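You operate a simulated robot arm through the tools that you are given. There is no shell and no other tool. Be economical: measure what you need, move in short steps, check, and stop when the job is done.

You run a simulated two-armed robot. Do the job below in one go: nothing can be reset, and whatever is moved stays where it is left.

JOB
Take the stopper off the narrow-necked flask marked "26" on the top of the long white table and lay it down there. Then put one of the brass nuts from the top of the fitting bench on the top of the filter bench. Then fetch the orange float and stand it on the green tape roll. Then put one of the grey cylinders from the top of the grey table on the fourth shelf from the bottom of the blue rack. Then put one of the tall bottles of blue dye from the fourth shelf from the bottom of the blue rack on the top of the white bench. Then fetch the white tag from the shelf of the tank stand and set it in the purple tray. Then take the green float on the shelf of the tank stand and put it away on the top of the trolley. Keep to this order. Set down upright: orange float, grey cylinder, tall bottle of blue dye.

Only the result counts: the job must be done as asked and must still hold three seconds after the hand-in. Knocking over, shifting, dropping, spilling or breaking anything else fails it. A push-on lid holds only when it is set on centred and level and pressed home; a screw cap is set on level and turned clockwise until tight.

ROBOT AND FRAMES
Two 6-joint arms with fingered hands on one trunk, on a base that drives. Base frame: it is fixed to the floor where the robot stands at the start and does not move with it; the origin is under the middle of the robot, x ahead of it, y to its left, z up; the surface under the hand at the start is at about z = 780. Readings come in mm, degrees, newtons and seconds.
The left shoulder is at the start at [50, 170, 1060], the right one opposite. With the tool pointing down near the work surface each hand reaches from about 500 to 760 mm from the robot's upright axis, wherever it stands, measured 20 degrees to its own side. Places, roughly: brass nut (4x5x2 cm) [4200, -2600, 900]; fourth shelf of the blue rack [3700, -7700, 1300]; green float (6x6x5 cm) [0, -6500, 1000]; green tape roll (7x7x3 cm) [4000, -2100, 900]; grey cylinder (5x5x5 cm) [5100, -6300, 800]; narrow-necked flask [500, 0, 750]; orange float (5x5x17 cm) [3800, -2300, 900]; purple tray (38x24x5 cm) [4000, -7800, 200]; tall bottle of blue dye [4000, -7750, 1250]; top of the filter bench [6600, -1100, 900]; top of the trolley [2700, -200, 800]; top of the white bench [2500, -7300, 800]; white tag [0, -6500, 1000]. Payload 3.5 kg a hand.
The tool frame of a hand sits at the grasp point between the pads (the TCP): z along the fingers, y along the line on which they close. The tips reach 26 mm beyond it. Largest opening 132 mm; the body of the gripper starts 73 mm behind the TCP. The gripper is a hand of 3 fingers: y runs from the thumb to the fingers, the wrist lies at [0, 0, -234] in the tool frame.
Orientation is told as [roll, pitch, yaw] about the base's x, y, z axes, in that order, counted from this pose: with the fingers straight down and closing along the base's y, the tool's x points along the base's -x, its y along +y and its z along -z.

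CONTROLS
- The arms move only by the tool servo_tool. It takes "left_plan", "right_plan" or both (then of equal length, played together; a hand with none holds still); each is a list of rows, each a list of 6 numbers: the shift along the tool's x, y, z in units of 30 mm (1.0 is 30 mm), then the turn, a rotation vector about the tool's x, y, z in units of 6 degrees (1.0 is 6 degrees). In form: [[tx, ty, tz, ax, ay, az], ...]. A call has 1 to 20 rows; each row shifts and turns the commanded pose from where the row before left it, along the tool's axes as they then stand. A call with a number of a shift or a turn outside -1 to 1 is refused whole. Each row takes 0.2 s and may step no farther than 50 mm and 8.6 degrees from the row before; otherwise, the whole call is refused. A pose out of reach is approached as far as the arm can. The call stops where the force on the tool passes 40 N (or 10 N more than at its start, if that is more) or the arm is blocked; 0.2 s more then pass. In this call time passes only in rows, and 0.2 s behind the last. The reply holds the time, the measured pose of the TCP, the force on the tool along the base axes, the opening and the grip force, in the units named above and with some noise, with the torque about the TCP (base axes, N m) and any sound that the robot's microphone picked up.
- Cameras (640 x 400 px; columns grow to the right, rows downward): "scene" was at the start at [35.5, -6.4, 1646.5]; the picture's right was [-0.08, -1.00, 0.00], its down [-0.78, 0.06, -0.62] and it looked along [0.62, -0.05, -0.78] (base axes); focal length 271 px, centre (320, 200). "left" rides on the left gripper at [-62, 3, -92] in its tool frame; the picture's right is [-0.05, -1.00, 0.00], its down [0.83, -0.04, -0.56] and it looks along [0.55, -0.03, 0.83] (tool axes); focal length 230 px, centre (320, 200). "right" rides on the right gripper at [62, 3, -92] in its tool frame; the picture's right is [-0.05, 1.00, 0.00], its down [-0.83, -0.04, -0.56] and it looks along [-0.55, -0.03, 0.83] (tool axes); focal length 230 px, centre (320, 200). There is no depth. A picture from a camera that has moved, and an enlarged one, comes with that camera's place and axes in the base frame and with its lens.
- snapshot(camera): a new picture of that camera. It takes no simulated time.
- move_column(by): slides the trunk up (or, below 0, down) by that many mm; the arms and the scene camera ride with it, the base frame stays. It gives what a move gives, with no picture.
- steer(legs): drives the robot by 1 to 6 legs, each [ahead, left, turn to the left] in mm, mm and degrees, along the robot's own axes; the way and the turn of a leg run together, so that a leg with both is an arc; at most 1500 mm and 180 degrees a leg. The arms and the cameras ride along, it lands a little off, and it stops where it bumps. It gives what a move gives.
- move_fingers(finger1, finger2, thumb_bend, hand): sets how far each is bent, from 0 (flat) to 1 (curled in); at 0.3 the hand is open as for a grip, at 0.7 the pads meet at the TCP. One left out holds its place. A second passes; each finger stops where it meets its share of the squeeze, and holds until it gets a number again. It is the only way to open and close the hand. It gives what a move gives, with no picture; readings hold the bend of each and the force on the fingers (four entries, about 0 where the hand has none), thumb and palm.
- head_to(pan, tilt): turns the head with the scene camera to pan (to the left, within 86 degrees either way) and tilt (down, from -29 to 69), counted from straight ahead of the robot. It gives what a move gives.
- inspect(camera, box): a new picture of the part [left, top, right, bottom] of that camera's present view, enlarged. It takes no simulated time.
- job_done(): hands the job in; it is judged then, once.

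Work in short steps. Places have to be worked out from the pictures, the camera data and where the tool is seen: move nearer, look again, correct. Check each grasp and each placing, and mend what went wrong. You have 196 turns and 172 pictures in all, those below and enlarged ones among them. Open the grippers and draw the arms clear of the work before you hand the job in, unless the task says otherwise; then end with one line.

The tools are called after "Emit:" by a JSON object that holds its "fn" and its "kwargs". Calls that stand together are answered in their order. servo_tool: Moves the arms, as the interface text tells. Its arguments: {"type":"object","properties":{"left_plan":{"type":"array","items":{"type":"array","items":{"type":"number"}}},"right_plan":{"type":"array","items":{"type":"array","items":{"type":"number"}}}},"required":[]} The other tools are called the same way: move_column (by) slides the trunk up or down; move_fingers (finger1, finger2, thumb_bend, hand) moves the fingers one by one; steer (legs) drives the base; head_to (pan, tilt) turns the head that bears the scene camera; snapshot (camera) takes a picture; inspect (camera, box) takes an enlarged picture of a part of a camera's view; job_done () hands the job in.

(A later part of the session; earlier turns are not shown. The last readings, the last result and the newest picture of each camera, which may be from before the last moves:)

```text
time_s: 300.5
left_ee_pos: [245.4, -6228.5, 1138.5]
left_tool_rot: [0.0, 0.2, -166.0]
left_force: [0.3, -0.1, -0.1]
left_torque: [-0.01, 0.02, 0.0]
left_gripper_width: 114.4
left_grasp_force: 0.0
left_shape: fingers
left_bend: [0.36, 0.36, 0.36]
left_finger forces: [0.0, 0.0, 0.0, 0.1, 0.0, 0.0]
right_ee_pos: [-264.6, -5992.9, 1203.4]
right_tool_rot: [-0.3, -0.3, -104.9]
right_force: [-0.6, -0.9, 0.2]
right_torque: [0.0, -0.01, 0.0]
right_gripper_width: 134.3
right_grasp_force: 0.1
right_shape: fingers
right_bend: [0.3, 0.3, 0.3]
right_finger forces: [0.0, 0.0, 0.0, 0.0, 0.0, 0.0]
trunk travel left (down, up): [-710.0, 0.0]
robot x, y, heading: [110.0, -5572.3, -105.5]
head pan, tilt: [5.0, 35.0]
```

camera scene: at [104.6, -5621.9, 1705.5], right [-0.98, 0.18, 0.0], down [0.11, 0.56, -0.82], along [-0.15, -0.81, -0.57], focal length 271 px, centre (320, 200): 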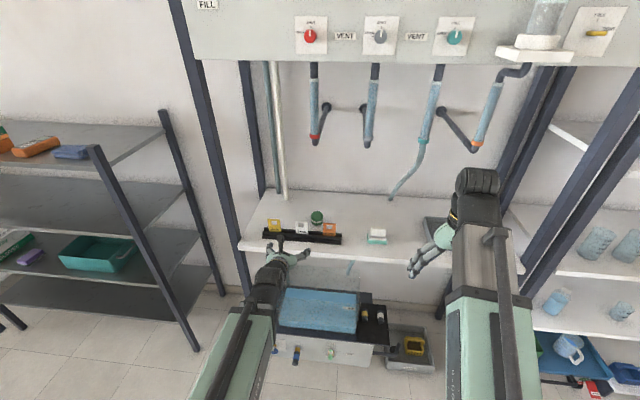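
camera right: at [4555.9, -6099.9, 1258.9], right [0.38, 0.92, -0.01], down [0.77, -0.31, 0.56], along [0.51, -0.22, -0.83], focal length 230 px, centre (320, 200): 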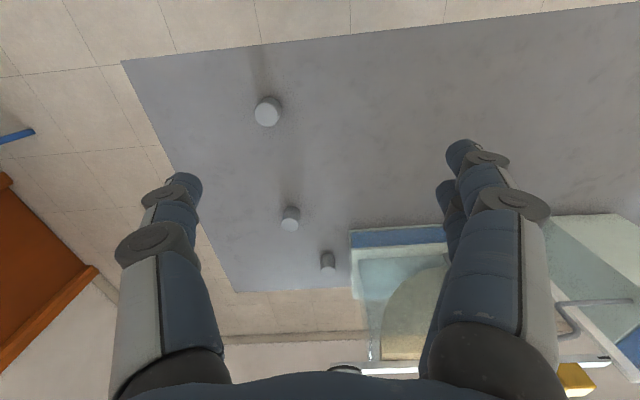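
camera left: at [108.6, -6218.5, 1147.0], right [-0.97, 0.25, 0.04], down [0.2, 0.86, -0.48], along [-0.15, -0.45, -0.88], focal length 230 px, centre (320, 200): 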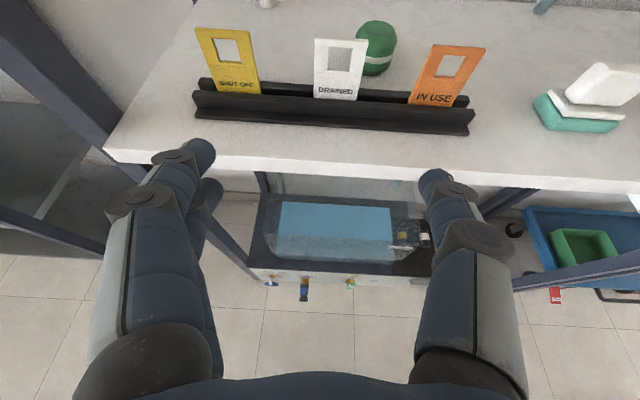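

Emit:
{"fn": "steer", "kwargs": {"legs": [[0, 0, -30.5], [68, 258, 0]]}}

Emit:
{"fn": "snapshot", "kwargs": {"camera": "left"}}

Emit:
{"fn": "snapshot", "kwargs": {"camera": "scene"}}

```text
time_s: 303.5
left_ee_pos: [-27.8, -6352.8, 1138.2]
left_tool_rot: [0.0, 0.3, 162.3]
left_force: [0.1, -0.6, 0.1]
left_torque: [-0.01, 0.03, -0.02]
left_gripper_width: 114.9
left_grasp_force: 0.0
left_shape: fingers
left_bend: [0.36, 0.36, 0.36]
left_finger forces: [0.1, 0.1, 0.0, 0.1, 0.1, 0.0]
right_ee_pos: [-339.4, -5897.7, 1203.3]
right_tool_rot: [-0.4, -0.3, -135.6]
right_force: [0.2, -0.3, 0.0]
right_torque: [0.0, 0.03, 0.03]
right_gripper_width: 134.2
right_grasp_force: 0.1
right_shape: fingers
right_bend: [0.3, 0.3, 0.3]
right_finger forces: [0.1, 0.0, 0.0, 0.1, 0.0, 0.1]
trunk travel left (down, up): [-710.0, 0.0]
robot x, y, heading: [193.8, -5732.6, -136.5]
head pan, tilt: [5.0, 35.0]
stopped in leg 2: the robot was blocked; the commanded pose is now the measured one
```

```text
42 pictures are left
camera left: at [-87.1, -6335.9, 1231.0], right [0.25, 0.97, 0.0], down [0.8, -0.21, 0.56], along [0.54, -0.14, -0.83], focal length 230 px, centre (320, 200)
```

left: 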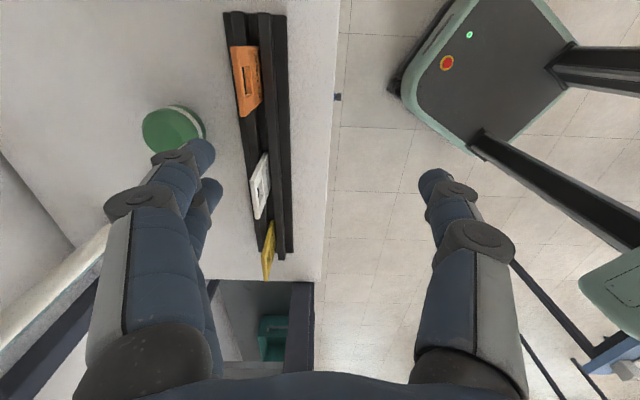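

```text
41 pictures are left
camera scene: at [166.7, -5767.2, 1705.6], right [-0.75, 0.66, 0.0], down [0.38, 0.43, -0.82], along [-0.54, -0.62, -0.57], focal length 271 px, centre (320, 200)
```

scene: 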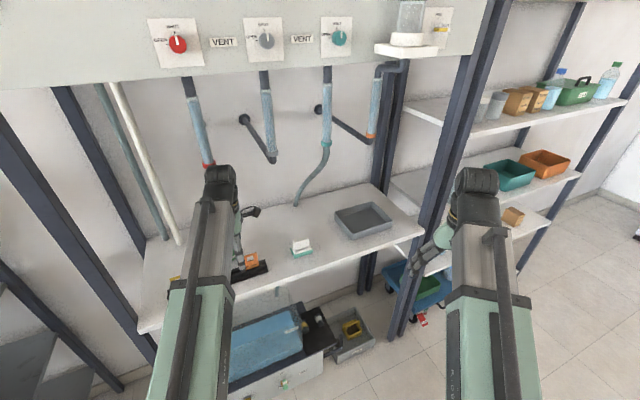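

The base stopped short; something blocked it. The arm can still reach the tag at (27, -6437), so I move the hand over it and narrow the fingers.

Emit:
{"fn": "servo_tool", "kwargs": {"left_plan": [[0.87, 0.7, 0, 0, 0, -0.1], [0.87, 0.7, 0, 0, 0, -0.1], [0.87, 0.7, 0, 0, 0, 0]]}}

Emit:
{"fn": "move_fingers", "kwargs": {"hand": "left", "finger1": 0.52, "finger2": 0.52, "thumb_bend": 0.52}}

Emit:
{"fn": "snapshot", "kwargs": {"camera": "left"}}

```text
time_s: 304.5
left_ee_pos: [-28.2, -6355.5, 1138.4]
left_tool_rot: [0.3, 0.6, 155.7]
left_force: [0.2, -0.1, 1.4]
left_torque: [0.0, 0.01, 0.0]
left_gripper_width: 114.7
left_grasp_force: 0.1
left_shape: fingers
left_bend: [0.36, 0.36, 0.36]
left_finger forces: [0.0, 0.1, 0.0, 0.1, 0.0, 0.0]
right_ee_pos: [-338.9, -5874.6, 1209.7]
right_tool_rot: [0.2, -1.1, -135.9]
right_force: [-0.3, 0.3, 0.9]
right_torque: [0.01, -0.01, 0.0]
right_gripper_width: 134.0
right_grasp_force: 0.0
right_shape: fingers
right_bend: [0.3, 0.3, 0.3]
right_finger forces: [0.0, 0.0, 0.0, 0.0, 0.0, 0.0]
trunk travel left (down, up): [-710.0, 0.0]
robot x, y, heading: [196.5, -5726.1, -136.4]
head pan, tilt: [5.0, 35.0]
stopped in row 3 (left hand): the arm was blocked; the commanded pose is now the measured one
```

```text
time_s: 305.7
left_ee_pos: [-32.2, -6370.2, 1121.3]
left_tool_rot: [-0.9, 0.5, 155.7]
left_force: [1.1, -4.5, 6.8]
left_torque: [0.55, 0.18, 0.04]
left_gripper_width: 61.4
left_grasp_force: 0.1
left_shape: fingers
left_bend: [0.52, 0.52, 0.52]
left_finger forces: [0.1, 0.0, 0.1, 0.1, 0.0, 0.1]
right_ee_pos: [-342.7, -5891.7, 1202.2]
right_tool_rot: [-0.3, -0.4, -135.9]
right_force: [-0.6, -0.8, 0.5]
right_torque: [0.03, -0.04, -0.04]
right_gripper_width: 134.2
right_grasp_force: 0.0
right_shape: fingers
right_bend: [0.3, 0.3, 0.3]
right_finger forces: [0.0, 0.0, 0.0, 0.1, 0.1, 0.1]
trunk travel left (down, up): [-710.0, 0.0]
robot x, y, heading: [195.1, -5722.6, -136.5]
head pan, tilt: [5.0, 35.0]
stopped (left hand): the arm was blocked; the commanded pose is now the measured one
```

```text
40 pictures are left
camera left: at [-90.2, -6348.7, 1214.2], right [0.36, 0.93, 0.01], down [0.77, -0.31, 0.56], along [0.53, -0.19, -0.83], focal length 230 px, centre (320, 200)
```

left: 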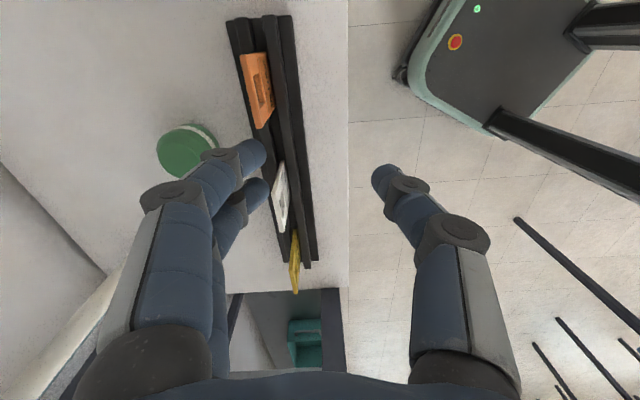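

The vertical approach is obstructed by the hanging pipe. A nearly horizontal hand can grip the tag by its two side edges instead, so I back out, turn back, and reorient the left hand.

Emit:
{"fn": "steer", "kwargs": {"legs": [[-10, -150, 0], [-20, 0, 0], [0, 0, 30.5]]}}

Emit:
{"fn": "servo_tool", "kwargs": {"left_plan": [[0, 0, 0, 0, 0, -1], [0, 0, 0, 0, 0, -1], [0, 0, 0, 0, 0, -1], [0, 0, 0, 0, 0, -1], [0, 0, 0, 0, 0, -1], [0, 0, 0, 0, 0, -1], [0, 0, 0, 0, 0, -1], [0, 0, 0, 0, 0, -1], [0, 0, 0, 0, 0, -1], [0, 0, 0, 0, 0, -1], [0, 0, 0, 0, 0, -1]]}}

Emit:
{"fn": "servo_tool", "kwargs": {"left_plan": [[0, 0, 0, 0, -1, 0], [0, 0, 0, 0, -1, 0], [0, 0, 0, 0, -1, 0], [0, 0, 0, 0, -1, 0], [0, 0, 0, 0, -1, 0], [0, 0, 0, 0, -1, 0], [0, 0, 0, 0, -1, 0], [0, 0, 0, 0, -1, 0], [0, 0, 0, 0, -1, 0], [0, 0, 0, 0, -1, 0], [0, 0, 0, 0, -1, 0], [0, 0, 0, 0, -1, 0], [0, 0, 0, 0, -0.3, 0]]}}

Emit:
{"fn": "snapshot", "kwargs": {"camera": "left"}}

Emit:
{"fn": "snapshot", "kwargs": {"camera": "scene"}}

```text
time_s: 309.0
left_ee_pos: [250.5, -6267.3, 1124.6]
left_tool_rot: [-0.7, 0.4, -173.2]
left_force: [-0.1, 0.2, -0.2]
left_torque: [-0.03, -0.02, -0.01]
left_gripper_width: 61.5
left_grasp_force: 0.0
left_shape: fingers
left_bend: [0.52, 0.52, 0.52]
left_finger forces: [0.0, 0.0, 0.0, 0.0, 0.0, 0.0]
right_ee_pos: [-262.2, -6014.7, 1203.0]
right_tool_rot: [-0.4, -0.2, -104.9]
right_force: [0.2, -0.1, 0.2]
right_torque: [0.05, -0.02, 0.01]
right_gripper_width: 134.0
right_grasp_force: 0.0
right_shape: fingers
right_bend: [0.3, 0.3, 0.3]
right_finger forces: [0.0, 0.0, 0.0, 0.0, 0.0, 0.0]
trunk travel left (down, up): [-710.0, 0.0]
robot x, y, heading: [113.1, -5595.4, -105.9]
head pan, tilt: [5.0, 35.0]
```

```text
time_s: 311.4
left_ee_pos: [251.3, -6266.8, 1125.8]
left_tool_rot: [0.1, 0.8, -107.1]
left_force: [-1.1, -0.2, 0.5]
left_torque: [0.02, -0.03, 0.01]
left_gripper_width: 61.6
left_grasp_force: 0.1
left_shape: fingers
left_bend: [0.52, 0.52, 0.52]
left_finger forces: [0.1, 0.1, 0.1, 0.0, 0.1, 0.0]
right_ee_pos: [-264.0, -6013.8, 1203.7]
right_tool_rot: [-0.3, -0.3, -104.9]
right_force: [-0.3, -0.2, -0.2]
right_torque: [-0.02, -0.07, -0.02]
right_gripper_width: 134.0
right_grasp_force: 0.2
right_shape: fingers
right_bend: [0.3, 0.3, 0.3]
right_finger forces: [0.0, 0.0, 0.0, 0.1, 0.0, 0.0]
trunk travel left (down, up): [-710.0, 0.0]
robot x, y, heading: [109.0, -5597.5, -105.4]
head pan, tilt: [5.0, 35.0]
```

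```text
time_s: 314.2
left_ee_pos: [257.3, -6320.6, 1128.4]
left_tool_rot: [0.2, -73.1, -107.4]
left_force: [0.6, -0.7, 0.1]
left_torque: [-0.01, 0.04, -0.01]
left_gripper_width: 61.8
left_grasp_force: 0.0
left_shape: fingers
left_bend: [0.52, 0.52, 0.52]
left_finger forces: [0.0, 0.1, 0.1, 0.0, 0.0, 0.0]
left hand out of reach, approached as far as the arm can: row 8, 9, 10, 11, 12
right_ee_pos: [-263.6, -6015.2, 1201.9]
right_tool_rot: [-0.4, -0.4, -104.9]
right_force: [0.0, -0.2, 0.6]
right_torque: [0.01, 0.0, -0.01]
right_gripper_width: 134.0
right_grasp_force: 0.0
right_shape: fingers
right_bend: [0.3, 0.3, 0.3]
right_finger forces: [0.0, 0.0, 0.1, 0.0, 0.0, 0.1]
trunk travel left (down, up): [-710.0, 0.0]
robot x, y, heading: [112.8, -5596.3, -105.9]
head pan, tilt: [5.0, 35.0]
```

```text
39 pictures are left
camera left: at [282.0, -6254.5, 1213.6], right [-0.96, 0.28, 0.05], down [0.19, 0.75, -0.63], along [-0.21, -0.6, -0.77], focal length 230 px, centre (320, 200)
```

left: 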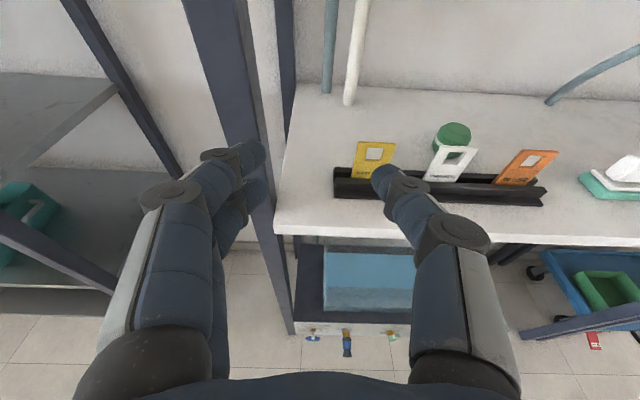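

```text
38 pictures are left
camera scene: at [106.5, -5643.8, 1705.5], right [-0.98, 0.19, 0.0], down [0.11, 0.56, -0.82], along [-0.15, -0.81, -0.57], focal length 271 px, centre (320, 200)
```

scene: 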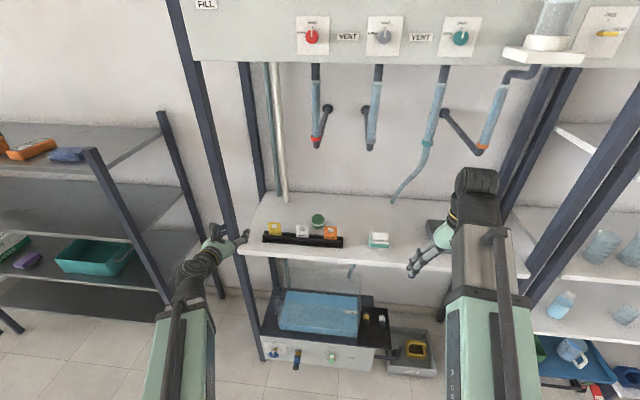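

Nothing on the shelf is disturbed. I shift the base right by 189 mm to line the hand up with the tag, then lower to tag height in front of the shelf.

Emit:
{"fn": "steer", "kwargs": {"legs": [[0, -189, 0]]}}

Emit:
{"fn": "servo_tool", "kwargs": {"left_plan": [[0.88, 0, 0.27, 0, 0, 0], [0.88, 0, 0.27, 0, 0, 0], [0.88, 0, 0.27, 0, 0, 0], [0.8, 0, 0.24, 0, 0, 0]]}}

Emit:
{"fn": "snapshot", "kwargs": {"camera": "left"}}

```text
time_s: 315.8
left_ee_pos: [73.3, -6269.8, 1128.9]
left_tool_rot: [0.5, -73.0, -107.8]
left_force: [-0.9, -0.3, 0.3]
left_torque: [0.01, 0.0, -0.01]
left_gripper_width: 61.7
left_grasp_force: 0.1
left_shape: fingers
left_bend: [0.52, 0.52, 0.52]
left_finger forces: [0.1, 0.0, 0.1, 0.0, 0.1, 0.0]
right_ee_pos: [-446.0, -5961.0, 1202.5]
right_tool_rot: [-0.3, -0.3, -105.0]
right_force: [-0.6, 0.3, -0.2]
right_torque: [0.02, -0.04, -0.02]
right_gripper_width: 134.2
right_grasp_force: 0.1
right_shape: fingers
right_bend: [0.3, 0.3, 0.3]
right_finger forces: [0.0, 0.0, 0.0, 0.0, 0.0, 0.0]
trunk travel left (down, up): [-710.0, 0.0]
robot x, y, heading: [-68.3, -5545.9, -105.8]
head pan, tilt: [5.0, 35.0]
```

```text
time_s: 316.8
left_ee_pos: [74.1, -6270.8, 1019.7]
left_tool_rot: [0.2, -72.9, -107.7]
left_force: [0.4, 0.1, 0.2]
left_torque: [0.0, 0.01, -0.01]
left_gripper_width: 61.5
left_grasp_force: 0.1
left_shape: fingers
left_bend: [0.52, 0.52, 0.52]
left_finger forces: [0.0, 0.1, 0.0, 0.0, 0.0, 0.0]
right_ee_pos: [-445.8, -5962.8, 1203.3]
right_tool_rot: [-0.4, -0.4, -105.0]
right_force: [-0.3, -0.4, 0.6]
right_torque: [-0.01, 0.0, -0.02]
right_gripper_width: 134.1
right_grasp_force: 0.0
right_shape: fingers
right_bend: [0.3, 0.3, 0.3]
right_finger forces: [0.0, 0.0, 0.0, 0.1, 0.0, 0.0]
trunk travel left (down, up): [-710.0, 0.0]
robot x, y, heading: [-70.3, -5544.8, -105.8]
head pan, tilt: [5.0, 35.0]
```

```text
37 pictures are left
camera left: at [98.4, -6203.7, 1106.1], right [-0.96, 0.28, 0.05], down [0.19, 0.75, -0.63], along [-0.22, -0.6, -0.77], focal length 230 px, centre (320, 200)
```

left: 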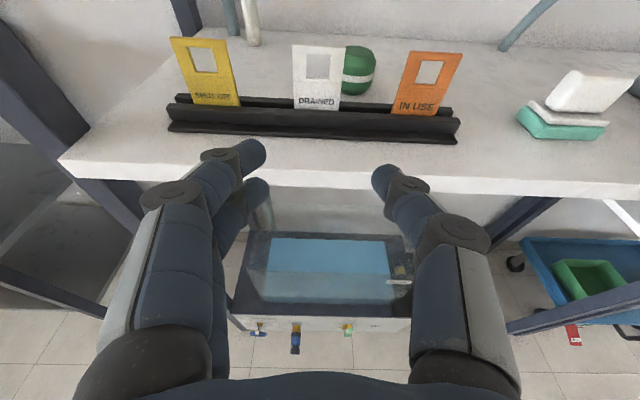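

The hand is aligned laterally (5 mm) with the tag 163 mm ahead. I drive in 115 mm and check.

Emit:
{"fn": "steer", "kwargs": {"legs": [[115, 3, 0]]}}

Emit:
{"fn": "snapshot", "kwargs": {"camera": "left"}}

```text
time_s: 318.0
left_ee_pos: [45.1, -6381.9, 1018.7]
left_tool_rot: [0.2, -72.9, -107.7]
left_force: [-0.7, -1.0, -0.9]
left_torque: [-0.03, 0.0, -0.01]
left_gripper_width: 61.5
left_grasp_force: 0.0
left_shape: fingers
left_bend: [0.52, 0.52, 0.52]
left_finger forces: [0.0, 0.0, 0.1, 0.0, 0.0, 0.0]
right_ee_pos: [-472.9, -6073.9, 1201.5]
right_tool_rot: [-0.4, -0.3, -105.0]
right_force: [-0.4, -0.5, -0.2]
right_torque: [0.04, -0.02, 0.02]
right_gripper_width: 134.1
right_grasp_force: 0.1
right_shape: fingers
right_bend: [0.3, 0.3, 0.3]
right_finger forces: [0.0, 0.0, 0.1, 0.0, 0.0, 0.1]
trunk travel left (down, up): [-710.0, 0.0]
robot x, y, heading: [-93.3, -5653.1, -105.8]
head pan, tilt: [5.0, 35.0]
```

```text
36 pictures are left
camera left: at [70.0, -6314.7, 1105.3], right [-0.96, 0.28, 0.05], down [0.19, 0.75, -0.63], along [-0.22, -0.59, -0.77], focal length 230 px, centre (320, 200)
```

left: 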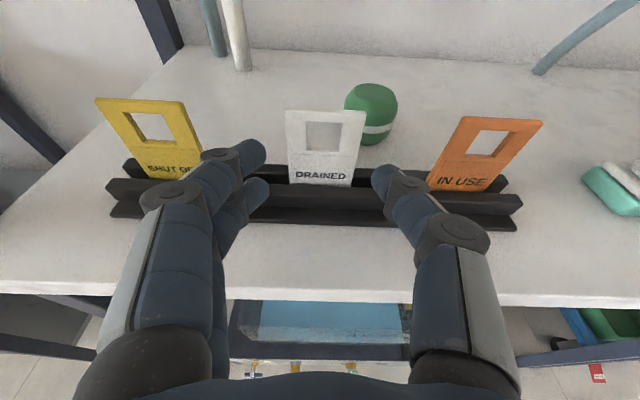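

The tag is at (28, -6429), 50 mm ahead. I extend the arm 44 mm so the tag lies between the fingers.

Emit:
{"fn": "servo_tool", "kwargs": {"left_plan": [[-0.147, -0.04, 0.47, 0, 0, 0], [-0.147, -0.03, 0.47, 0, 0, 0], [-0.147, 0, 0.47, 0, 0, 0]]}}

Emit:
{"fn": "snapshot", "kwargs": {"camera": "left"}}

```text
time_s: 318.8
left_ee_pos: [31.5, -6421.3, 1019.7]
left_tool_rot: [0.3, -73.0, -107.6]
left_force: [-0.3, -0.4, 0.8]
left_torque: [0.01, -0.03, -0.01]
left_gripper_width: 61.7
left_grasp_force: 0.1
left_shape: fingers
left_bend: [0.52, 0.52, 0.52]
left_finger forces: [0.0, 0.0, 0.0, 0.0, 0.0, 0.0]
right_ee_pos: [-473.3, -6073.3, 1202.4]
right_tool_rot: [-0.5, -0.2, -105.0]
right_force: [0.5, -0.1, 0.2]
right_torque: [0.02, -0.01, -0.02]
right_gripper_width: 133.9
right_grasp_force: 0.0
right_shape: fingers
right_bend: [0.3, 0.3, 0.3]
right_finger forces: [0.0, 0.1, 0.0, 0.0, 0.1, 0.0]
trunk travel left (down, up): [-710.0, 0.0]
robot x, y, heading: [-98.1, -5655.5, -105.7]
head pan, tilt: [5.0, 35.0]
```

```text
35 pictures are left
camera left: at [54.9, -6355.1, 1105.1], right [-0.96, 0.28, 0.05], down [0.19, 0.75, -0.63], along [-0.22, -0.6, -0.77], focal length 230 px, centre (320, 200)
```

left: 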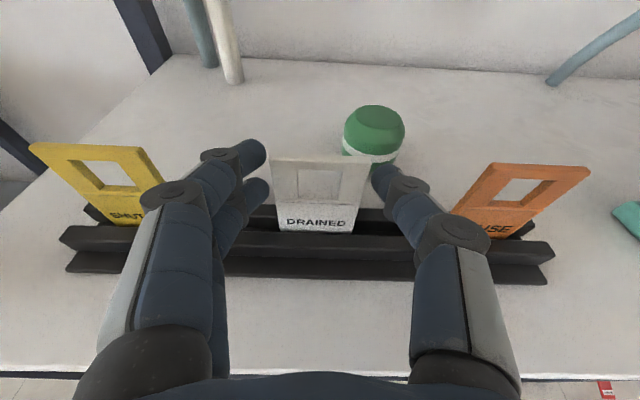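

The tag is between the fingers. I close gently and lift straight up.

Emit:
{"fn": "move_fingers", "kwargs": {"hand": "left", "finger1": 0.66, "finger2": 0.66, "thumb_bend": 0.66}}

Emit:
{"fn": "servo_tool", "kwargs": {"left_plan": [[-0.3, 0, -0.09, 0, 0, 0], [-0.4, 0, -0.12, 0, 0, 0], [-0.6, 0, -0.18, 0, 0, 0], [-0.6, 0, -0.18, 0, 0, 0]]}}

Emit:
{"fn": "snapshot", "kwargs": {"camera": "left"}}

```text
time_s: 319.8
left_ee_pos: [30.5, -6421.9, 1018.8]
left_tool_rot: [0.2, -73.0, -107.7]
left_force: [-1.0, -1.3, 1.7]
left_torque: [-0.04, -0.03, -0.23]
left_gripper_width: 36.3
left_grasp_force: 11.5
left_shape: fingers
left_bend: [0.62, 0.58, 0.62]
left_finger forces: [5.0, 7.1, 0.1, 0.0, 10.4, 0.0]
right_ee_pos: [-473.2, -6071.8, 1203.4]
right_tool_rot: [-0.4, -0.3, -105.0]
right_force: [-0.1, 0.2, -0.6]
right_torque: [0.0, -0.01, 0.01]
right_gripper_width: 133.9
right_grasp_force: 0.0
right_shape: fingers
right_bend: [0.3, 0.3, 0.3]
right_finger forces: [0.0, 0.0, 0.0, 0.0, 0.0, 0.1]
trunk travel left (down, up): [-710.0, 0.0]
robot x, y, heading: [-99.9, -5653.6, -106.0]
head pan, tilt: [5.0, 35.0]
```

```text
time_s: 320.8
left_ee_pos: [30.2, -6422.0, 1081.6]
left_tool_rot: [0.1, -72.9, -107.5]
left_force: [-0.5, 0.0, 0.2]
left_torque: [-0.01, 0.0, 0.01]
left_gripper_width: 17.2
left_grasp_force: 0.1
left_shape: fingers
left_bend: [0.66, 0.66, 0.66]
left_finger forces: [0.0, 0.0, 0.1, 0.0, 0.0, 0.0]
right_ee_pos: [-474.4, -6072.0, 1203.0]
right_tool_rot: [-0.4, -0.2, -105.0]
right_force: [0.2, 0.6, -0.5]
right_torque: [-0.04, 0.0, 0.0]
right_gripper_width: 134.3
right_grasp_force: 0.2
right_shape: fingers
right_bend: [0.3, 0.3, 0.3]
right_finger forces: [0.1, 0.0, 0.1, 0.0, 0.0, 0.0]
trunk travel left (down, up): [-710.0, 0.0]
robot x, y, heading: [-96.4, -5653.5, -105.9]
head pan, tilt: [5.0, 35.0]
```

```text
34 pictures are left
camera left: at [54.3, -6355.4, 1167.9], right [-0.96, 0.28, 0.05], down [0.19, 0.75, -0.63], along [-0.22, -0.6, -0.77], focal length 230 px, centre (320, 200)
```

left: 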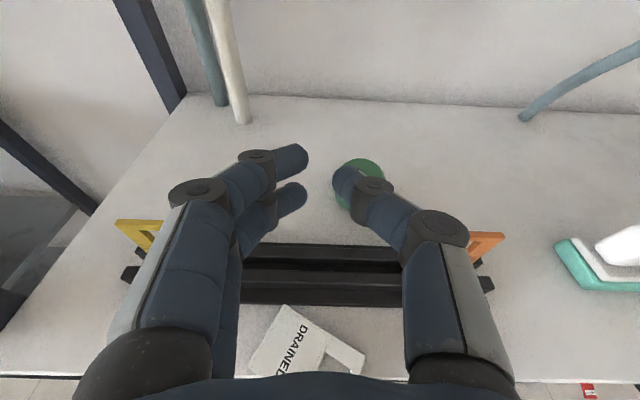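

The tag came out of the slot but slipped and now lies flat on the shelf near the front edge. I look at it from the head camera.

Emit:
{"fn": "inspect", "kwargs": {"camera": "scene", "box": [200, 200, 360, 300]}}

```text
4.00 times, centred on (280, 250) of scene
camera zoom: at [-103.3, -5702.0, 1705.5], right [-0.98, 0.19, 0.0], down [0.11, 0.56, -0.82], along [-0.15, -0.8, -0.57], focal length 1084 px, centre (480, 0)
```

zoom: 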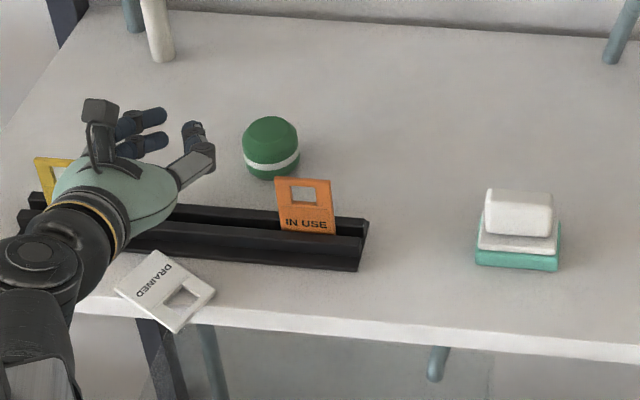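

One corner of the tag overhangs the shelf front by about 17 mm. I'll pinch that corner from the front with the hand horizontal and rolled 90°. First I back out and reorient.

Emit:
{"fn": "steer", "kwargs": {"legs": [[-170, 0, 0]]}}

Emit:
{"fn": "servo_tool", "kwargs": {"left_plan": [[0, 0, 0, 0, -0.95, 0], [0, 0, 0, 0, -0.95, 0], [0, 0, 0, 0, -0.95, 0], [0, 0, 0, 0, 0, 1], [0, 0, 0, 0, 0, 1], [0, 0, 0, 0, 0, 1], [0, 0, 0, 0, 0, 1], [0, 0, 0, 0, 0, 1], [0, 0, 0, 0, 0, 1], [0, 0, 0, 0, 0, 1], [0, 0, 0, 0, 0, 1], [0, 0, 0, 0, 0, 1], [0, 0, 0, 0, 0, 1], [0, 0, 0, 0, 0, 1], [0, 0, 0, 0, 0, 1], [0, 0, 0, 0, 0, 1], [0, 0, 0, 0, 0, 1], [0, 0, 0, 0, 0, 1]]}}

Emit:
{"fn": "inspect", "kwargs": {"camera": "scene", "box": [190, 180, 350, 300]}}

```text
time_s: 322.2
left_ee_pos: [76.5, -6261.3, 1082.7]
left_tool_rot: [0.2, -73.1, -107.6]
left_force: [0.8, 1.0, 0.3]
left_torque: [-0.01, -0.01, 0.05]
left_gripper_width: 17.4
left_grasp_force: 0.0
left_shape: fingers
left_bend: [0.66, 0.66, 0.66]
left_finger forces: [0.1, 0.0, 0.0, 0.0, 0.0, 0.1]
right_ee_pos: [-427.5, -5910.8, 1203.4]
right_tool_rot: [-0.4, -0.3, -105.0]
right_force: [-0.1, 0.6, 0.7]
right_torque: [-0.07, 0.0, -0.02]
right_gripper_width: 133.9
right_grasp_force: 0.0
right_shape: fingers
right_bend: [0.3, 0.3, 0.3]
right_finger forces: [0.0, 0.0, 0.0, 0.1, 0.0, 0.1]
trunk travel left (down, up): [-710.0, 0.0]
robot x, y, heading: [-53.7, -5491.0, -105.4]
head pan, tilt: [5.0, 35.0]
```

```text
time_s: 326.0
left_ee_pos: [75.1, -6263.2, 1080.6]
left_tool_rot: [90.1, 0.2, 162.7]
left_force: [0.3, 0.0, -0.1]
left_torque: [0.01, 0.01, 0.01]
left_gripper_width: 17.1
left_grasp_force: 0.1
left_shape: fingers
left_bend: [0.66, 0.66, 0.66]
left_finger forces: [0.1, 0.1, 0.0, 0.0, 0.1, 0.0]
right_ee_pos: [-427.3, -5911.7, 1203.0]
right_tool_rot: [-0.4, -0.2, -104.9]
right_force: [-0.7, 0.1, 0.0]
right_torque: [0.0, 0.03, -0.03]
right_gripper_width: 134.3
right_grasp_force: 0.1
right_shape: fingers
right_bend: [0.3, 0.3, 0.3]
right_finger forces: [0.0, 0.1, 0.0, 0.0, 0.0, 0.1]
trunk travel left (down, up): [-710.0, 0.0]
robot x, y, heading: [-51.5, -5492.1, -105.6]
head pan, tilt: [5.0, 35.0]
```

```text
3.33 times, centred on (270, 240) of scene
camera zoom: at [-57.9, -5541.6, 1705.5], right [-0.98, 0.19, 0.0], down [0.11, 0.56, -0.82], along [-0.15, -0.8, -0.57], focal length 903 px, centre (487, 67)
```

zoom: 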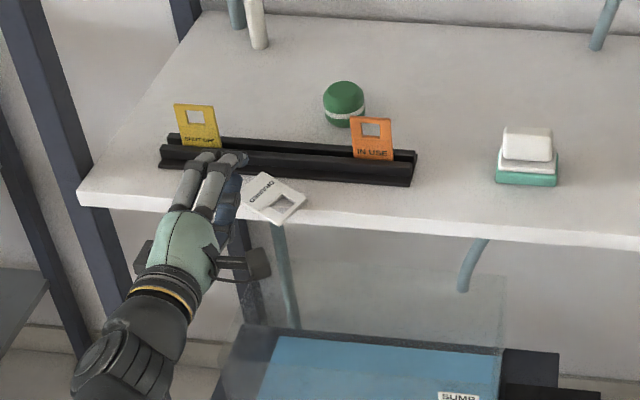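

The rolled hand works. I open it and lower to plate height (z about 933) in front of the shelf.

Emit:
{"fn": "move_fingers", "kwargs": {"hand": "left", "finger1": 0.56, "finger2": 0.56, "thumb_bend": 0.56}}

Emit:
{"fn": "servo_tool", "kwargs": {"left_plan": [[0, -1, 0, 0, 0, 0], [0, -1, 0, 0, 0, 0], [0, -1, 0, 0, 0, 0], [0, -1, 0, 0, 0, 0], [-0.08, -0.9, 0, 0, 0, 0]]}}

Emit:
{"fn": "snapshot", "kwargs": {"camera": "left"}}

Emit:
{"fn": "inspect", "kwargs": {"camera": "scene", "box": [210, 200, 310, 280]}}

```text
time_s: 327.0
left_ee_pos: [75.3, -6261.5, 1081.9]
left_tool_rot: [90.1, 0.1, 162.7]
left_force: [1.0, 0.4, 0.1]
left_torque: [0.01, -0.02, 0.01]
left_gripper_width: 47.1
left_grasp_force: 0.0
left_shape: fingers
left_bend: [0.56, 0.56, 0.56]
left_finger forces: [0.1, 0.0, 0.0, 0.1, 0.1, 0.1]
right_ee_pos: [-427.8, -5912.2, 1200.8]
right_tool_rot: [-0.4, -0.3, -104.9]
right_force: [-0.5, 0.2, -0.1]
right_torque: [-0.02, 0.04, -0.01]
right_gripper_width: 134.1
right_grasp_force: 0.0
right_shape: fingers
right_bend: [0.3, 0.3, 0.3]
right_finger forces: [0.0, 0.0, 0.1, 0.0, 0.1, 0.1]
trunk travel left (down, up): [-710.0, 0.0]
robot x, y, heading: [-53.0, -5493.2, -105.7]
head pan, tilt: [5.0, 35.0]
```

```text
time_s: 328.2
left_ee_pos: [74.9, -6260.4, 934.0]
left_tool_rot: [90.2, 0.1, 162.7]
left_force: [0.0, -0.5, -0.4]
left_torque: [-0.01, 0.04, 0.0]
left_gripper_width: 47.4
left_grasp_force: 0.1
left_shape: fingers
left_bend: [0.56, 0.56, 0.56]
left_finger forces: [0.0, 0.0, 0.0, 0.0, 0.0, 0.0]
right_ee_pos: [-427.4, -5911.3, 1203.7]
right_tool_rot: [-0.3, -0.3, -105.0]
right_force: [-1.1, -0.4, 0.6]
right_torque: [0.02, 0.03, 0.0]
right_gripper_width: 134.3
right_grasp_force: 0.0
right_shape: fingers
right_bend: [0.3, 0.3, 0.3]
right_finger forces: [0.0, 0.0, 0.0, 0.0, 0.0, 0.0]
trunk travel left (down, up): [-710.0, 0.0]
robot x, y, heading: [-54.8, -5493.3, -105.4]
head pan, tilt: [5.0, 35.0]
```

```text
31 pictures are left
camera left: at [44.1, -6153.9, 938.1], right [-0.05, 0.01, -1.0], down [0.96, 0.28, -0.04], along [0.28, -0.96, -0.03], focal length 230 px, centre (320, 200)
```

left: 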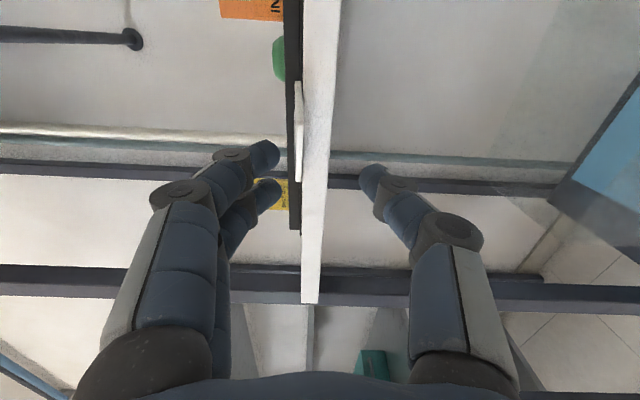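

```text
5.00 times, centred on (260, 240) of scene
camera zoom: at [-57.9, -5541.8, 1705.5], right [-0.98, 0.19, 0.0], down [0.11, 0.56, -0.82], along [-0.15, -0.8, -0.57], focal length 1355 px, centre (620, 0)
```

zoom: 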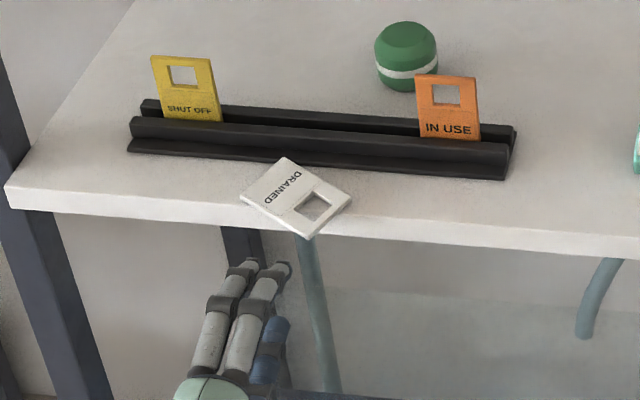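

The camera now sees the shelf edge-on. The tag lies at z of about 954, with its corner at about (41, -6326) overhanging about 22 mm. I raise 20 mm, shift 12 mm right, and move forward until the tips overlap the corner by 14 mm.

Emit:
{"fn": "servo_tool", "kwargs": {"left_plan": [[-0.42, 0.67, 0, 0, 0, 0], [0, 0, 0.7, 0, 0, 0], [0, 0, 0.7, 0, 0, 0], [0, 0, 0.55, 0, 0, 0]]}}

Emit:
{"fn": "inspect", "kwargs": {"camera": "scene", "box": [210, 200, 310, 280]}}

Emit:
{"fn": "snapshot", "kwargs": {"camera": "left"}}

```text
time_s: 329.2
left_ee_pos: [45.6, -6312.4, 953.8]
left_tool_rot: [90.2, -0.1, 162.6]
left_force: [0.4, 0.4, -0.4]
left_torque: [-0.02, 0.01, 0.01]
left_gripper_width: 47.4
left_grasp_force: 0.0
left_shape: fingers
left_bend: [0.56, 0.56, 0.56]
left_finger forces: [0.1, 0.0, 0.1, 0.0, 0.0, 0.0]
right_ee_pos: [-426.9, -5912.0, 1202.6]
right_tool_rot: [-0.5, -0.3, -104.9]
right_force: [-0.5, 0.0, -0.6]
right_torque: [0.02, 0.01, -0.02]
right_gripper_width: 134.0
right_grasp_force: 0.2
right_shape: fingers
right_bend: [0.3, 0.3, 0.3]
right_finger forces: [0.0, 0.1, 0.1, 0.1, 0.0, 0.0]
trunk travel left (down, up): [-710.0, 0.0]
robot x, y, heading: [-50.2, -5495.4, -105.7]
head pan, tilt: [5.0, 35.0]
```

```text
5.00 times, centred on (260, 240) of scene
camera zoom: at [-58.0, -5541.9, 1705.5], right [-0.98, 0.19, 0.0], down [0.11, 0.56, -0.82], along [-0.15, -0.8, -0.57], focal length 1355 px, centre (620, 0)
```

zoom: 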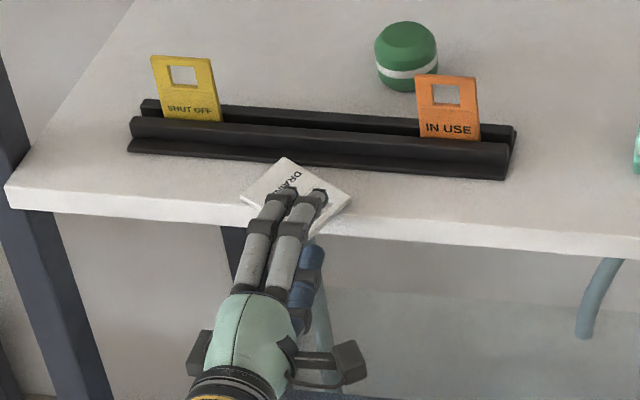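

```text
28 pictures are left
camera left: at [15.1, -6206.6, 957.0], right [-0.05, 0.01, -1.0], down [0.96, 0.28, -0.04], along [0.28, -0.96, -0.03], focal length 230 px, centre (320, 200)
```

left: 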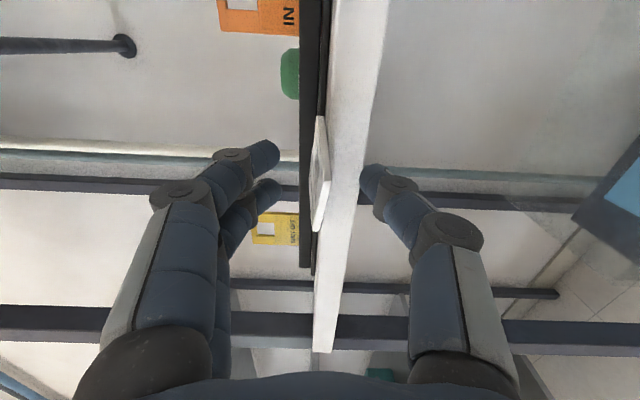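

The fingers are above and the thumb below the overhanging corner. I close.

Emit:
{"fn": "move_fingers", "kwargs": {"hand": "left", "finger1": 0.78, "finger2": 0.78, "thumb_bend": 0.78}}

Emit:
{"fn": "inspect", "kwargs": {"camera": "scene", "box": [210, 200, 310, 280]}}

```text
time_s: 330.2
left_ee_pos: [46.7, -6312.6, 955.0]
left_tool_rot: [90.1, 0.2, 162.6]
left_force: [-0.3, 1.0, 0.5]
left_torque: [-0.03, -0.01, -0.04]
left_gripper_width: 3.7
left_grasp_force: 14.4
left_shape: fingers
left_bend: [0.75, 0.74, 0.72]
left_finger forces: [7.1, 6.9, 0.0, 0.0, 14.2, 0.1]
right_ee_pos: [-426.8, -5912.3, 1204.1]
right_tool_rot: [-0.4, -0.3, -105.0]
right_force: [0.7, -0.2, -0.2]
right_torque: [0.01, -0.02, 0.01]
right_gripper_width: 134.1
right_grasp_force: 0.0
right_shape: fingers
right_bend: [0.3, 0.3, 0.3]
right_finger forces: [0.1, 0.1, 0.1, 0.0, 0.0, 0.0]
trunk travel left (down, up): [-710.0, 0.0]
robot x, y, heading: [-55.0, -5493.8, -105.7]
head pan, tilt: [5.0, 35.0]
```

```text
5.00 times, centred on (260, 240) of scene
camera zoom: at [-58.0, -5541.5, 1705.5], right [-0.98, 0.19, 0.0], down [0.11, 0.56, -0.82], along [-0.15, -0.8, -0.57], focal length 1355 px, centre (620, 0)
```

zoom: 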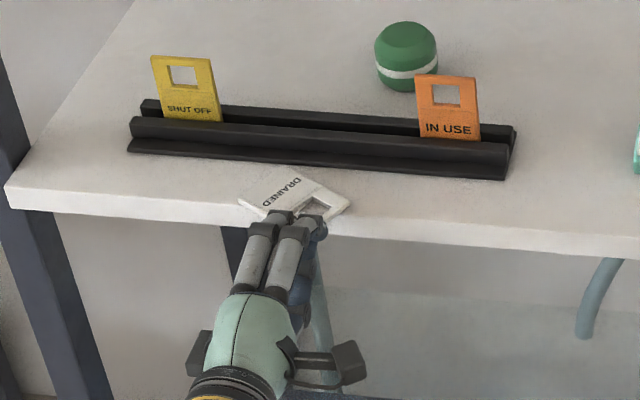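

A firm pinch (14 N). I lift 20 mm and back away.

Emit:
{"fn": "servo_tool", "kwargs": {"left_plan": [[0, 0.3, -0.1, 0, 0, 0], [0, 0.5, -0.3, 0, 0, 0]]}}

Emit:
{"fn": "steer", "kwargs": {"legs": [[-200, 0, 0]]}}

Emit:
{"fn": "inspect", "kwargs": {"camera": "scene", "box": [180, 190, 340, 310]}}

```text
time_s: 330.8
left_ee_pos: [48.9, -6301.7, 979.5]
left_tool_rot: [90.2, 0.1, 162.7]
left_force: [0.6, 0.4, 1.6]
left_torque: [-0.07, -0.02, 0.0]
left_gripper_width: 1.9
left_grasp_force: 12.4
left_shape: fingers
left_bend: [0.75, 0.75, 0.73]
left_finger forces: [6.3, 7.4, 0.1, 0.0, 11.1, 0.0]
right_ee_pos: [-427.7, -5911.3, 1203.4]
right_tool_rot: [-0.4, -0.3, -105.0]
right_force: [0.5, 0.8, 0.3]
right_torque: [0.03, -0.03, -0.03]
right_gripper_width: 134.1
right_grasp_force: 0.0
right_shape: fingers
right_bend: [0.3, 0.3, 0.3]
right_finger forces: [0.0, 0.0, 0.0, 0.1, 0.0, 0.1]
trunk travel left (down, up): [-710.0, 0.0]
robot x, y, heading: [-51.3, -5493.6, -105.9]
head pan, tilt: [5.0, 35.0]
```

```text
time_s: 332.4
left_ee_pos: [99.7, -6107.9, 980.3]
left_tool_rot: [90.2, 0.1, 162.5]
left_force: [-0.6, -0.1, -0.1]
left_torque: [0.01, 0.02, 0.03]
left_gripper_width: 0.9
left_grasp_force: 13.2
left_shape: fingers
left_bend: [0.75, 0.75, 0.74]
left_finger forces: [6.8, 7.3, 0.0, 0.0, 12.8, 0.0]
right_ee_pos: [-374.1, -5717.5, 1203.5]
right_tool_rot: [-0.4, -0.4, -105.2]
right_force: [0.0, 0.0, -0.2]
right_torque: [-0.03, 0.02, 0.01]
right_gripper_width: 133.9
right_grasp_force: 0.0
right_shape: fingers
right_bend: [0.3, 0.3, 0.3]
right_finger forces: [0.1, 0.0, 0.1, 0.0, 0.0, 0.0]
trunk travel left (down, up): [-710.0, 0.0]
robot x, y, heading: [-0.8, -5299.8, -105.9]
head pan, tilt: [5.0, 35.0]
```

```text
3.33 times, centred on (260, 250) of scene
camera zoom: at [-3.1, -5347.1, 1705.5], right [-0.98, 0.19, 0.0], down [0.11, 0.56, -0.82], along [-0.16, -0.81, -0.57], focal length 903 px, centre (520, 33)
```

zoom: 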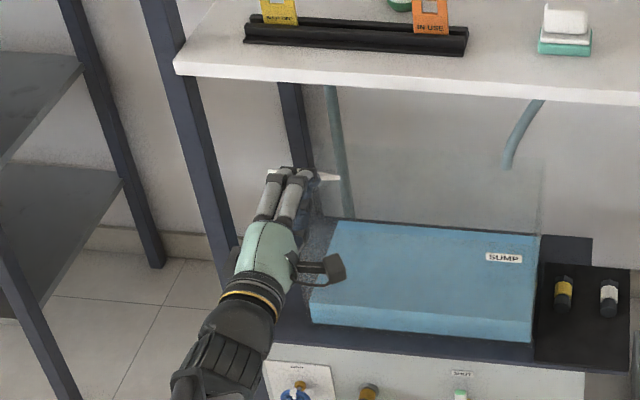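

The tag is held. I raise the hand for the journey, turn to face along the aisle, and drive back toward the rack.

Emit:
{"fn": "servo_tool", "kwargs": {"left_plan": [[0, 1, 0, 0, 0, 0], [0, 1, 0, 0, 0, 0], [0, 1, 0, 0, 0, 0], [0, 1, 0, 0, 0, 0], [0, 1, 0, 0, 0, 0], [0, 1, 0, 0, 0, 0]]}}

Emit:
{"fn": "steer", "kwargs": {"legs": [[0, 0, 90], [818, -131, 0], [818, -131, 0]]}}

```text
time_s: 333.8
left_ee_pos: [99.2, -6107.4, 1158.4]
left_tool_rot: [90.2, 0.0, 162.5]
left_force: [0.2, 0.5, 0.2]
left_torque: [0.01, -0.01, -0.02]
left_gripper_width: 1.1
left_grasp_force: 13.4
left_shape: fingers
left_bend: [0.75, 0.75, 0.75]
left_finger forces: [7.0, 7.5, 0.0, 0.0, 12.8, 0.0]
right_ee_pos: [-374.7, -5717.6, 1203.2]
right_tool_rot: [-0.5, -0.3, -105.2]
right_force: [-0.4, 0.0, 0.4]
right_torque: [-0.02, 0.0, -0.01]
right_gripper_width: 134.2
right_grasp_force: 0.1
right_shape: fingers
right_bend: [0.3, 0.3, 0.3]
right_finger forces: [0.0, 0.0, 0.0, 0.0, 0.1, 0.0]
trunk travel left (down, up): [-710.0, 0.0]
robot x, y, heading: [3.9, -5298.2, -106.1]
head pan, tilt: [5.0, 35.0]
```

```text
time_s: 346.1
left_ee_pos: [2321.5, -5915.4, 1157.7]
left_tool_rot: [90.1, 0.0, -108.0]
left_force: [0.7, -0.8, -1.0]
left_torque: [0.0, 0.02, 0.02]
left_gripper_width: 0.9
left_grasp_force: 12.1
left_shape: fingers
left_bend: [0.75, 0.75, 0.75]
left_finger forces: [6.1, 7.0, 0.0, 0.1, 11.6, 0.0]
right_ee_pos: [1928.7, -6387.5, 1202.1]
right_tool_rot: [-0.5, -0.3, -15.5]
right_force: [0.3, 0.0, 0.3]
right_torque: [0.03, 0.02, 0.0]
right_gripper_width: 133.8
right_grasp_force: 0.1
right_shape: fingers
right_bend: [0.3, 0.3, 0.3]
right_finger forces: [0.0, 0.1, 0.1, 0.1, 0.0, 0.0]
trunk travel left (down, up): [-710.0, 0.0]
robot x, y, heading: [1513.5, -6006.0, -16.5]
head pan, tilt: [5.0, 35.0]
```

I check the tag is still in the hand.

Emit:
{"fn": "inspect", "kwargs": {"camera": "left", "box": [200, 80, 440, 300]}}

```text
1.82 times, centred on (320, 190) of left
camera zoom: at [2216.0, -5945.7, 1161.2], right [-0.01, -0.05, -1.0], down [-0.27, 0.96, -0.04], along [0.96, 0.27, -0.03], focal length 418 px, centre (320, 218)
```

zoom: 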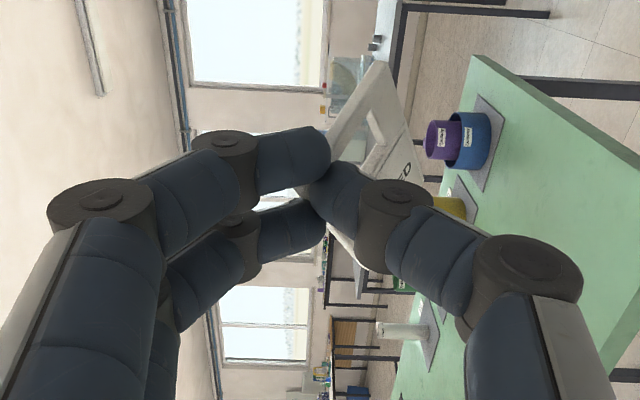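

The tag is secure. I continue to the rack.

Emit:
{"fn": "steer", "kwargs": {"legs": [[754, -30, 0], [754, -30, 0], [1068, 65, 0]]}}

```text
time_s: 358.7
left_ee_pos: [4728.6, -6625.7, 1158.2]
left_tool_rot: [90.1, 0.1, -108.2]
left_force: [-0.1, 0.0, -1.2]
left_torque: [0.0, -0.01, -0.02]
left_gripper_width: 0.7
left_grasp_force: 12.5
left_shape: fingers
left_bend: [0.75, 0.75, 0.75]
left_finger forces: [6.1, 7.1, 0.0, 0.0, 11.7, 0.0]
right_ee_pos: [4334.7, -7094.7, 1202.1]
right_tool_rot: [-0.4, -0.2, -15.7]
right_force: [-0.1, 0.1, 0.0]
right_torque: [0.0, 0.03, 0.0]
right_gripper_width: 134.0
right_grasp_force: 0.0
right_shape: fingers
right_bend: [0.3, 0.3, 0.3]
right_finger forces: [0.0, 0.0, 0.0, 0.0, 0.0, 0.0]
trunk travel left (down, up): [-710.0, 0.0]
robot x, y, heading: [3918.1, -6716.7, -16.3]
head pan, tilt: [5.0, 35.0]
```

I turn to face the rack, line up, and lower the column.

Emit:
{"fn": "steer", "kwargs": {"legs": [[0, 0, -89.6], [0, 66, 0]]}}

Emit:
{"fn": "move_column", "kwargs": {"by": -660}}

Emit:
{"fn": "head_to", "kwargs": {"pan": 0, "tilt": 35}}

Emit:
{"fn": "snapshot", "kwargs": {"camera": "scene"}}

```text
time_s: 363.5
left_ee_pos: [4074.9, -7542.8, 1156.4]
left_tool_rot: [90.1, 0.0, 161.9]
left_force: [0.2, -0.6, -0.8]
left_torque: [-0.01, 0.03, -0.04]
left_gripper_width: 0.0
left_grasp_force: 3.7
left_shape: fingers
left_bend: [0.76, 0.75, 0.75]
left_finger forces: [0.1, 7.8, 0.1, 0.1, 0.0, 0.0]
right_ee_pos: [3605.4, -7147.8, 1202.8]
right_tool_rot: [-0.5, -0.3, -105.8]
right_force: [-0.4, -1.0, -1.1]
right_torque: [0.05, 0.06, -0.07]
right_gripper_width: 133.9
right_grasp_force: 0.1
right_shape: fingers
right_bend: [0.3, 0.3, 0.3]
right_finger forces: [0.1, 0.0, 0.0, 0.0, 0.0, 0.1]
trunk travel left (down, up): [-710.0, 0.0]
robot x, y, heading: [3982.2, -6735.4, -106.6]
head pan, tilt: [5.0, 35.0]
```

```text
refused: -660 is not a number from -400 to 400
```

```text
time_s: 364.1
left_ee_pos: [4073.3, -7542.6, 1158.7]
left_tool_rot: [90.1, 0.1, 161.9]
left_force: [0.5, -0.8, -0.4]
left_torque: [0.0, -0.01, 0.02]
left_gripper_width: 0.1
left_grasp_force: 4.0
left_shape: fingers
left_bend: [0.76, 0.75, 0.75]
left_finger forces: [0.1, 7.8, 0.1, 0.0, 0.0, 0.1]
right_ee_pos: [3602.6, -7146.0, 1202.4]
right_tool_rot: [-0.4, -0.4, -105.8]
right_force: [-0.8, -0.1, -0.8]
right_torque: [0.02, -0.03, 0.0]
right_gripper_width: 134.0
right_grasp_force: 0.1
right_shape: fingers
right_bend: [0.3, 0.3, 0.3]
right_finger forces: [0.0, 0.0, 0.0, 0.0, 0.0, 0.0]
trunk travel left (down, up): [-710.0, 0.0]
robot x, y, heading: [3979.9, -6734.0, -106.5]
head pan, tilt: [0.0, 35.0]
```

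```text
24 pictures are left
camera scene: at [3969.4, -6779.8, 1705.5], right [-0.96, 0.28, 0.0], down [0.16, 0.55, -0.82], along [-0.23, -0.79, -0.57], focal length 271 px, centre (320, 200)
```

scene: 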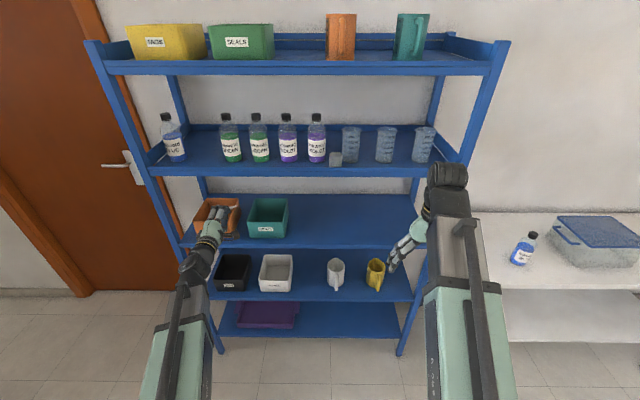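

The grip readings changed; the tag may have slipped. I check the hand.

Emit:
{"fn": "snapshot", "kwargs": {"camera": "left"}}

Emit:
{"fn": "head_to", "kwargs": {"pan": 45, "tilt": 55}}

Emit:
{"fn": "snapshot", "kwargs": {"camera": "scene"}}

```text
23 pictures are left
camera left: at [4043.1, -7434.5, 1161.6], right [-0.05, 0.01, -1.0], down [0.96, 0.27, -0.04], along [0.27, -0.96, -0.03], focal length 230 px, centre (320, 200)
```

left: 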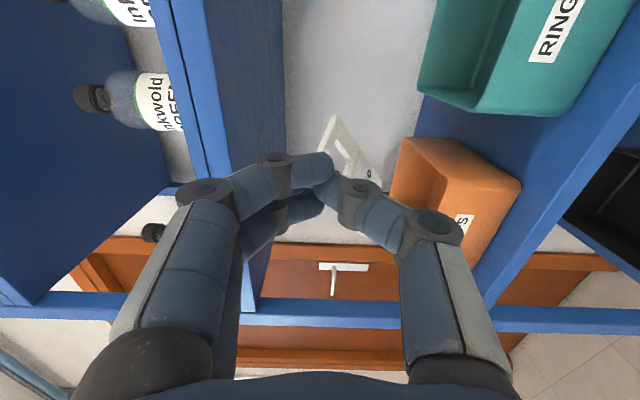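

```text
time_s: 365.2
left_ee_pos: [4072.3, -7541.9, 1157.7]
left_tool_rot: [90.1, 0.2, 162.0]
left_force: [0.1, 0.7, -0.3]
left_torque: [0.0, 0.01, 0.01]
left_gripper_width: 0.0
left_grasp_force: 3.9
left_shape: fingers
left_bend: [0.76, 0.75, 0.75]
left_finger forces: [0.0, 7.9, 0.1, 0.1, 0.0, 0.1]
right_ee_pos: [3602.8, -7146.5, 1202.7]
right_tool_rot: [-0.5, -0.3, -105.8]
right_force: [-0.4, 0.6, 0.6]
right_torque: [-0.01, -0.02, -0.02]
right_gripper_width: 134.1
right_grasp_force: 0.0
right_shape: fingers
right_bend: [0.3, 0.3, 0.3]
right_finger forces: [0.0, 0.0, 0.0, 0.1, 0.0, 0.0]
trunk travel left (down, up): [-710.0, 0.0]
robot x, y, heading: [3984.6, -6732.3, -106.6]
head pan, tilt: [45.0, 55.0]
```

```text
22 pictures are left
camera scene: at [4029.3, -6758.9, 1677.3], right [-0.88, -0.48, 0.0], down [-0.39, 0.72, -0.57], along [0.27, -0.5, -0.82], focal length 271 px, centre (320, 200)
```

scene: 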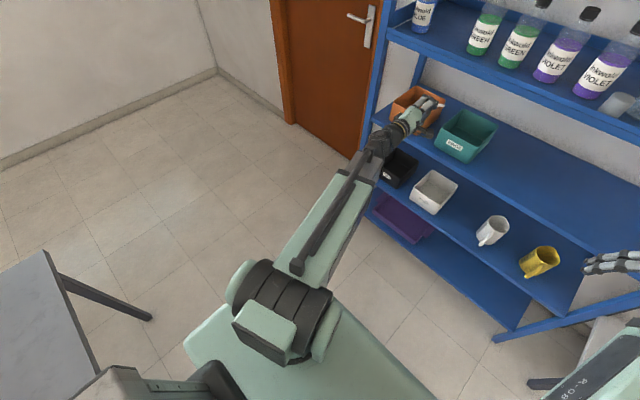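

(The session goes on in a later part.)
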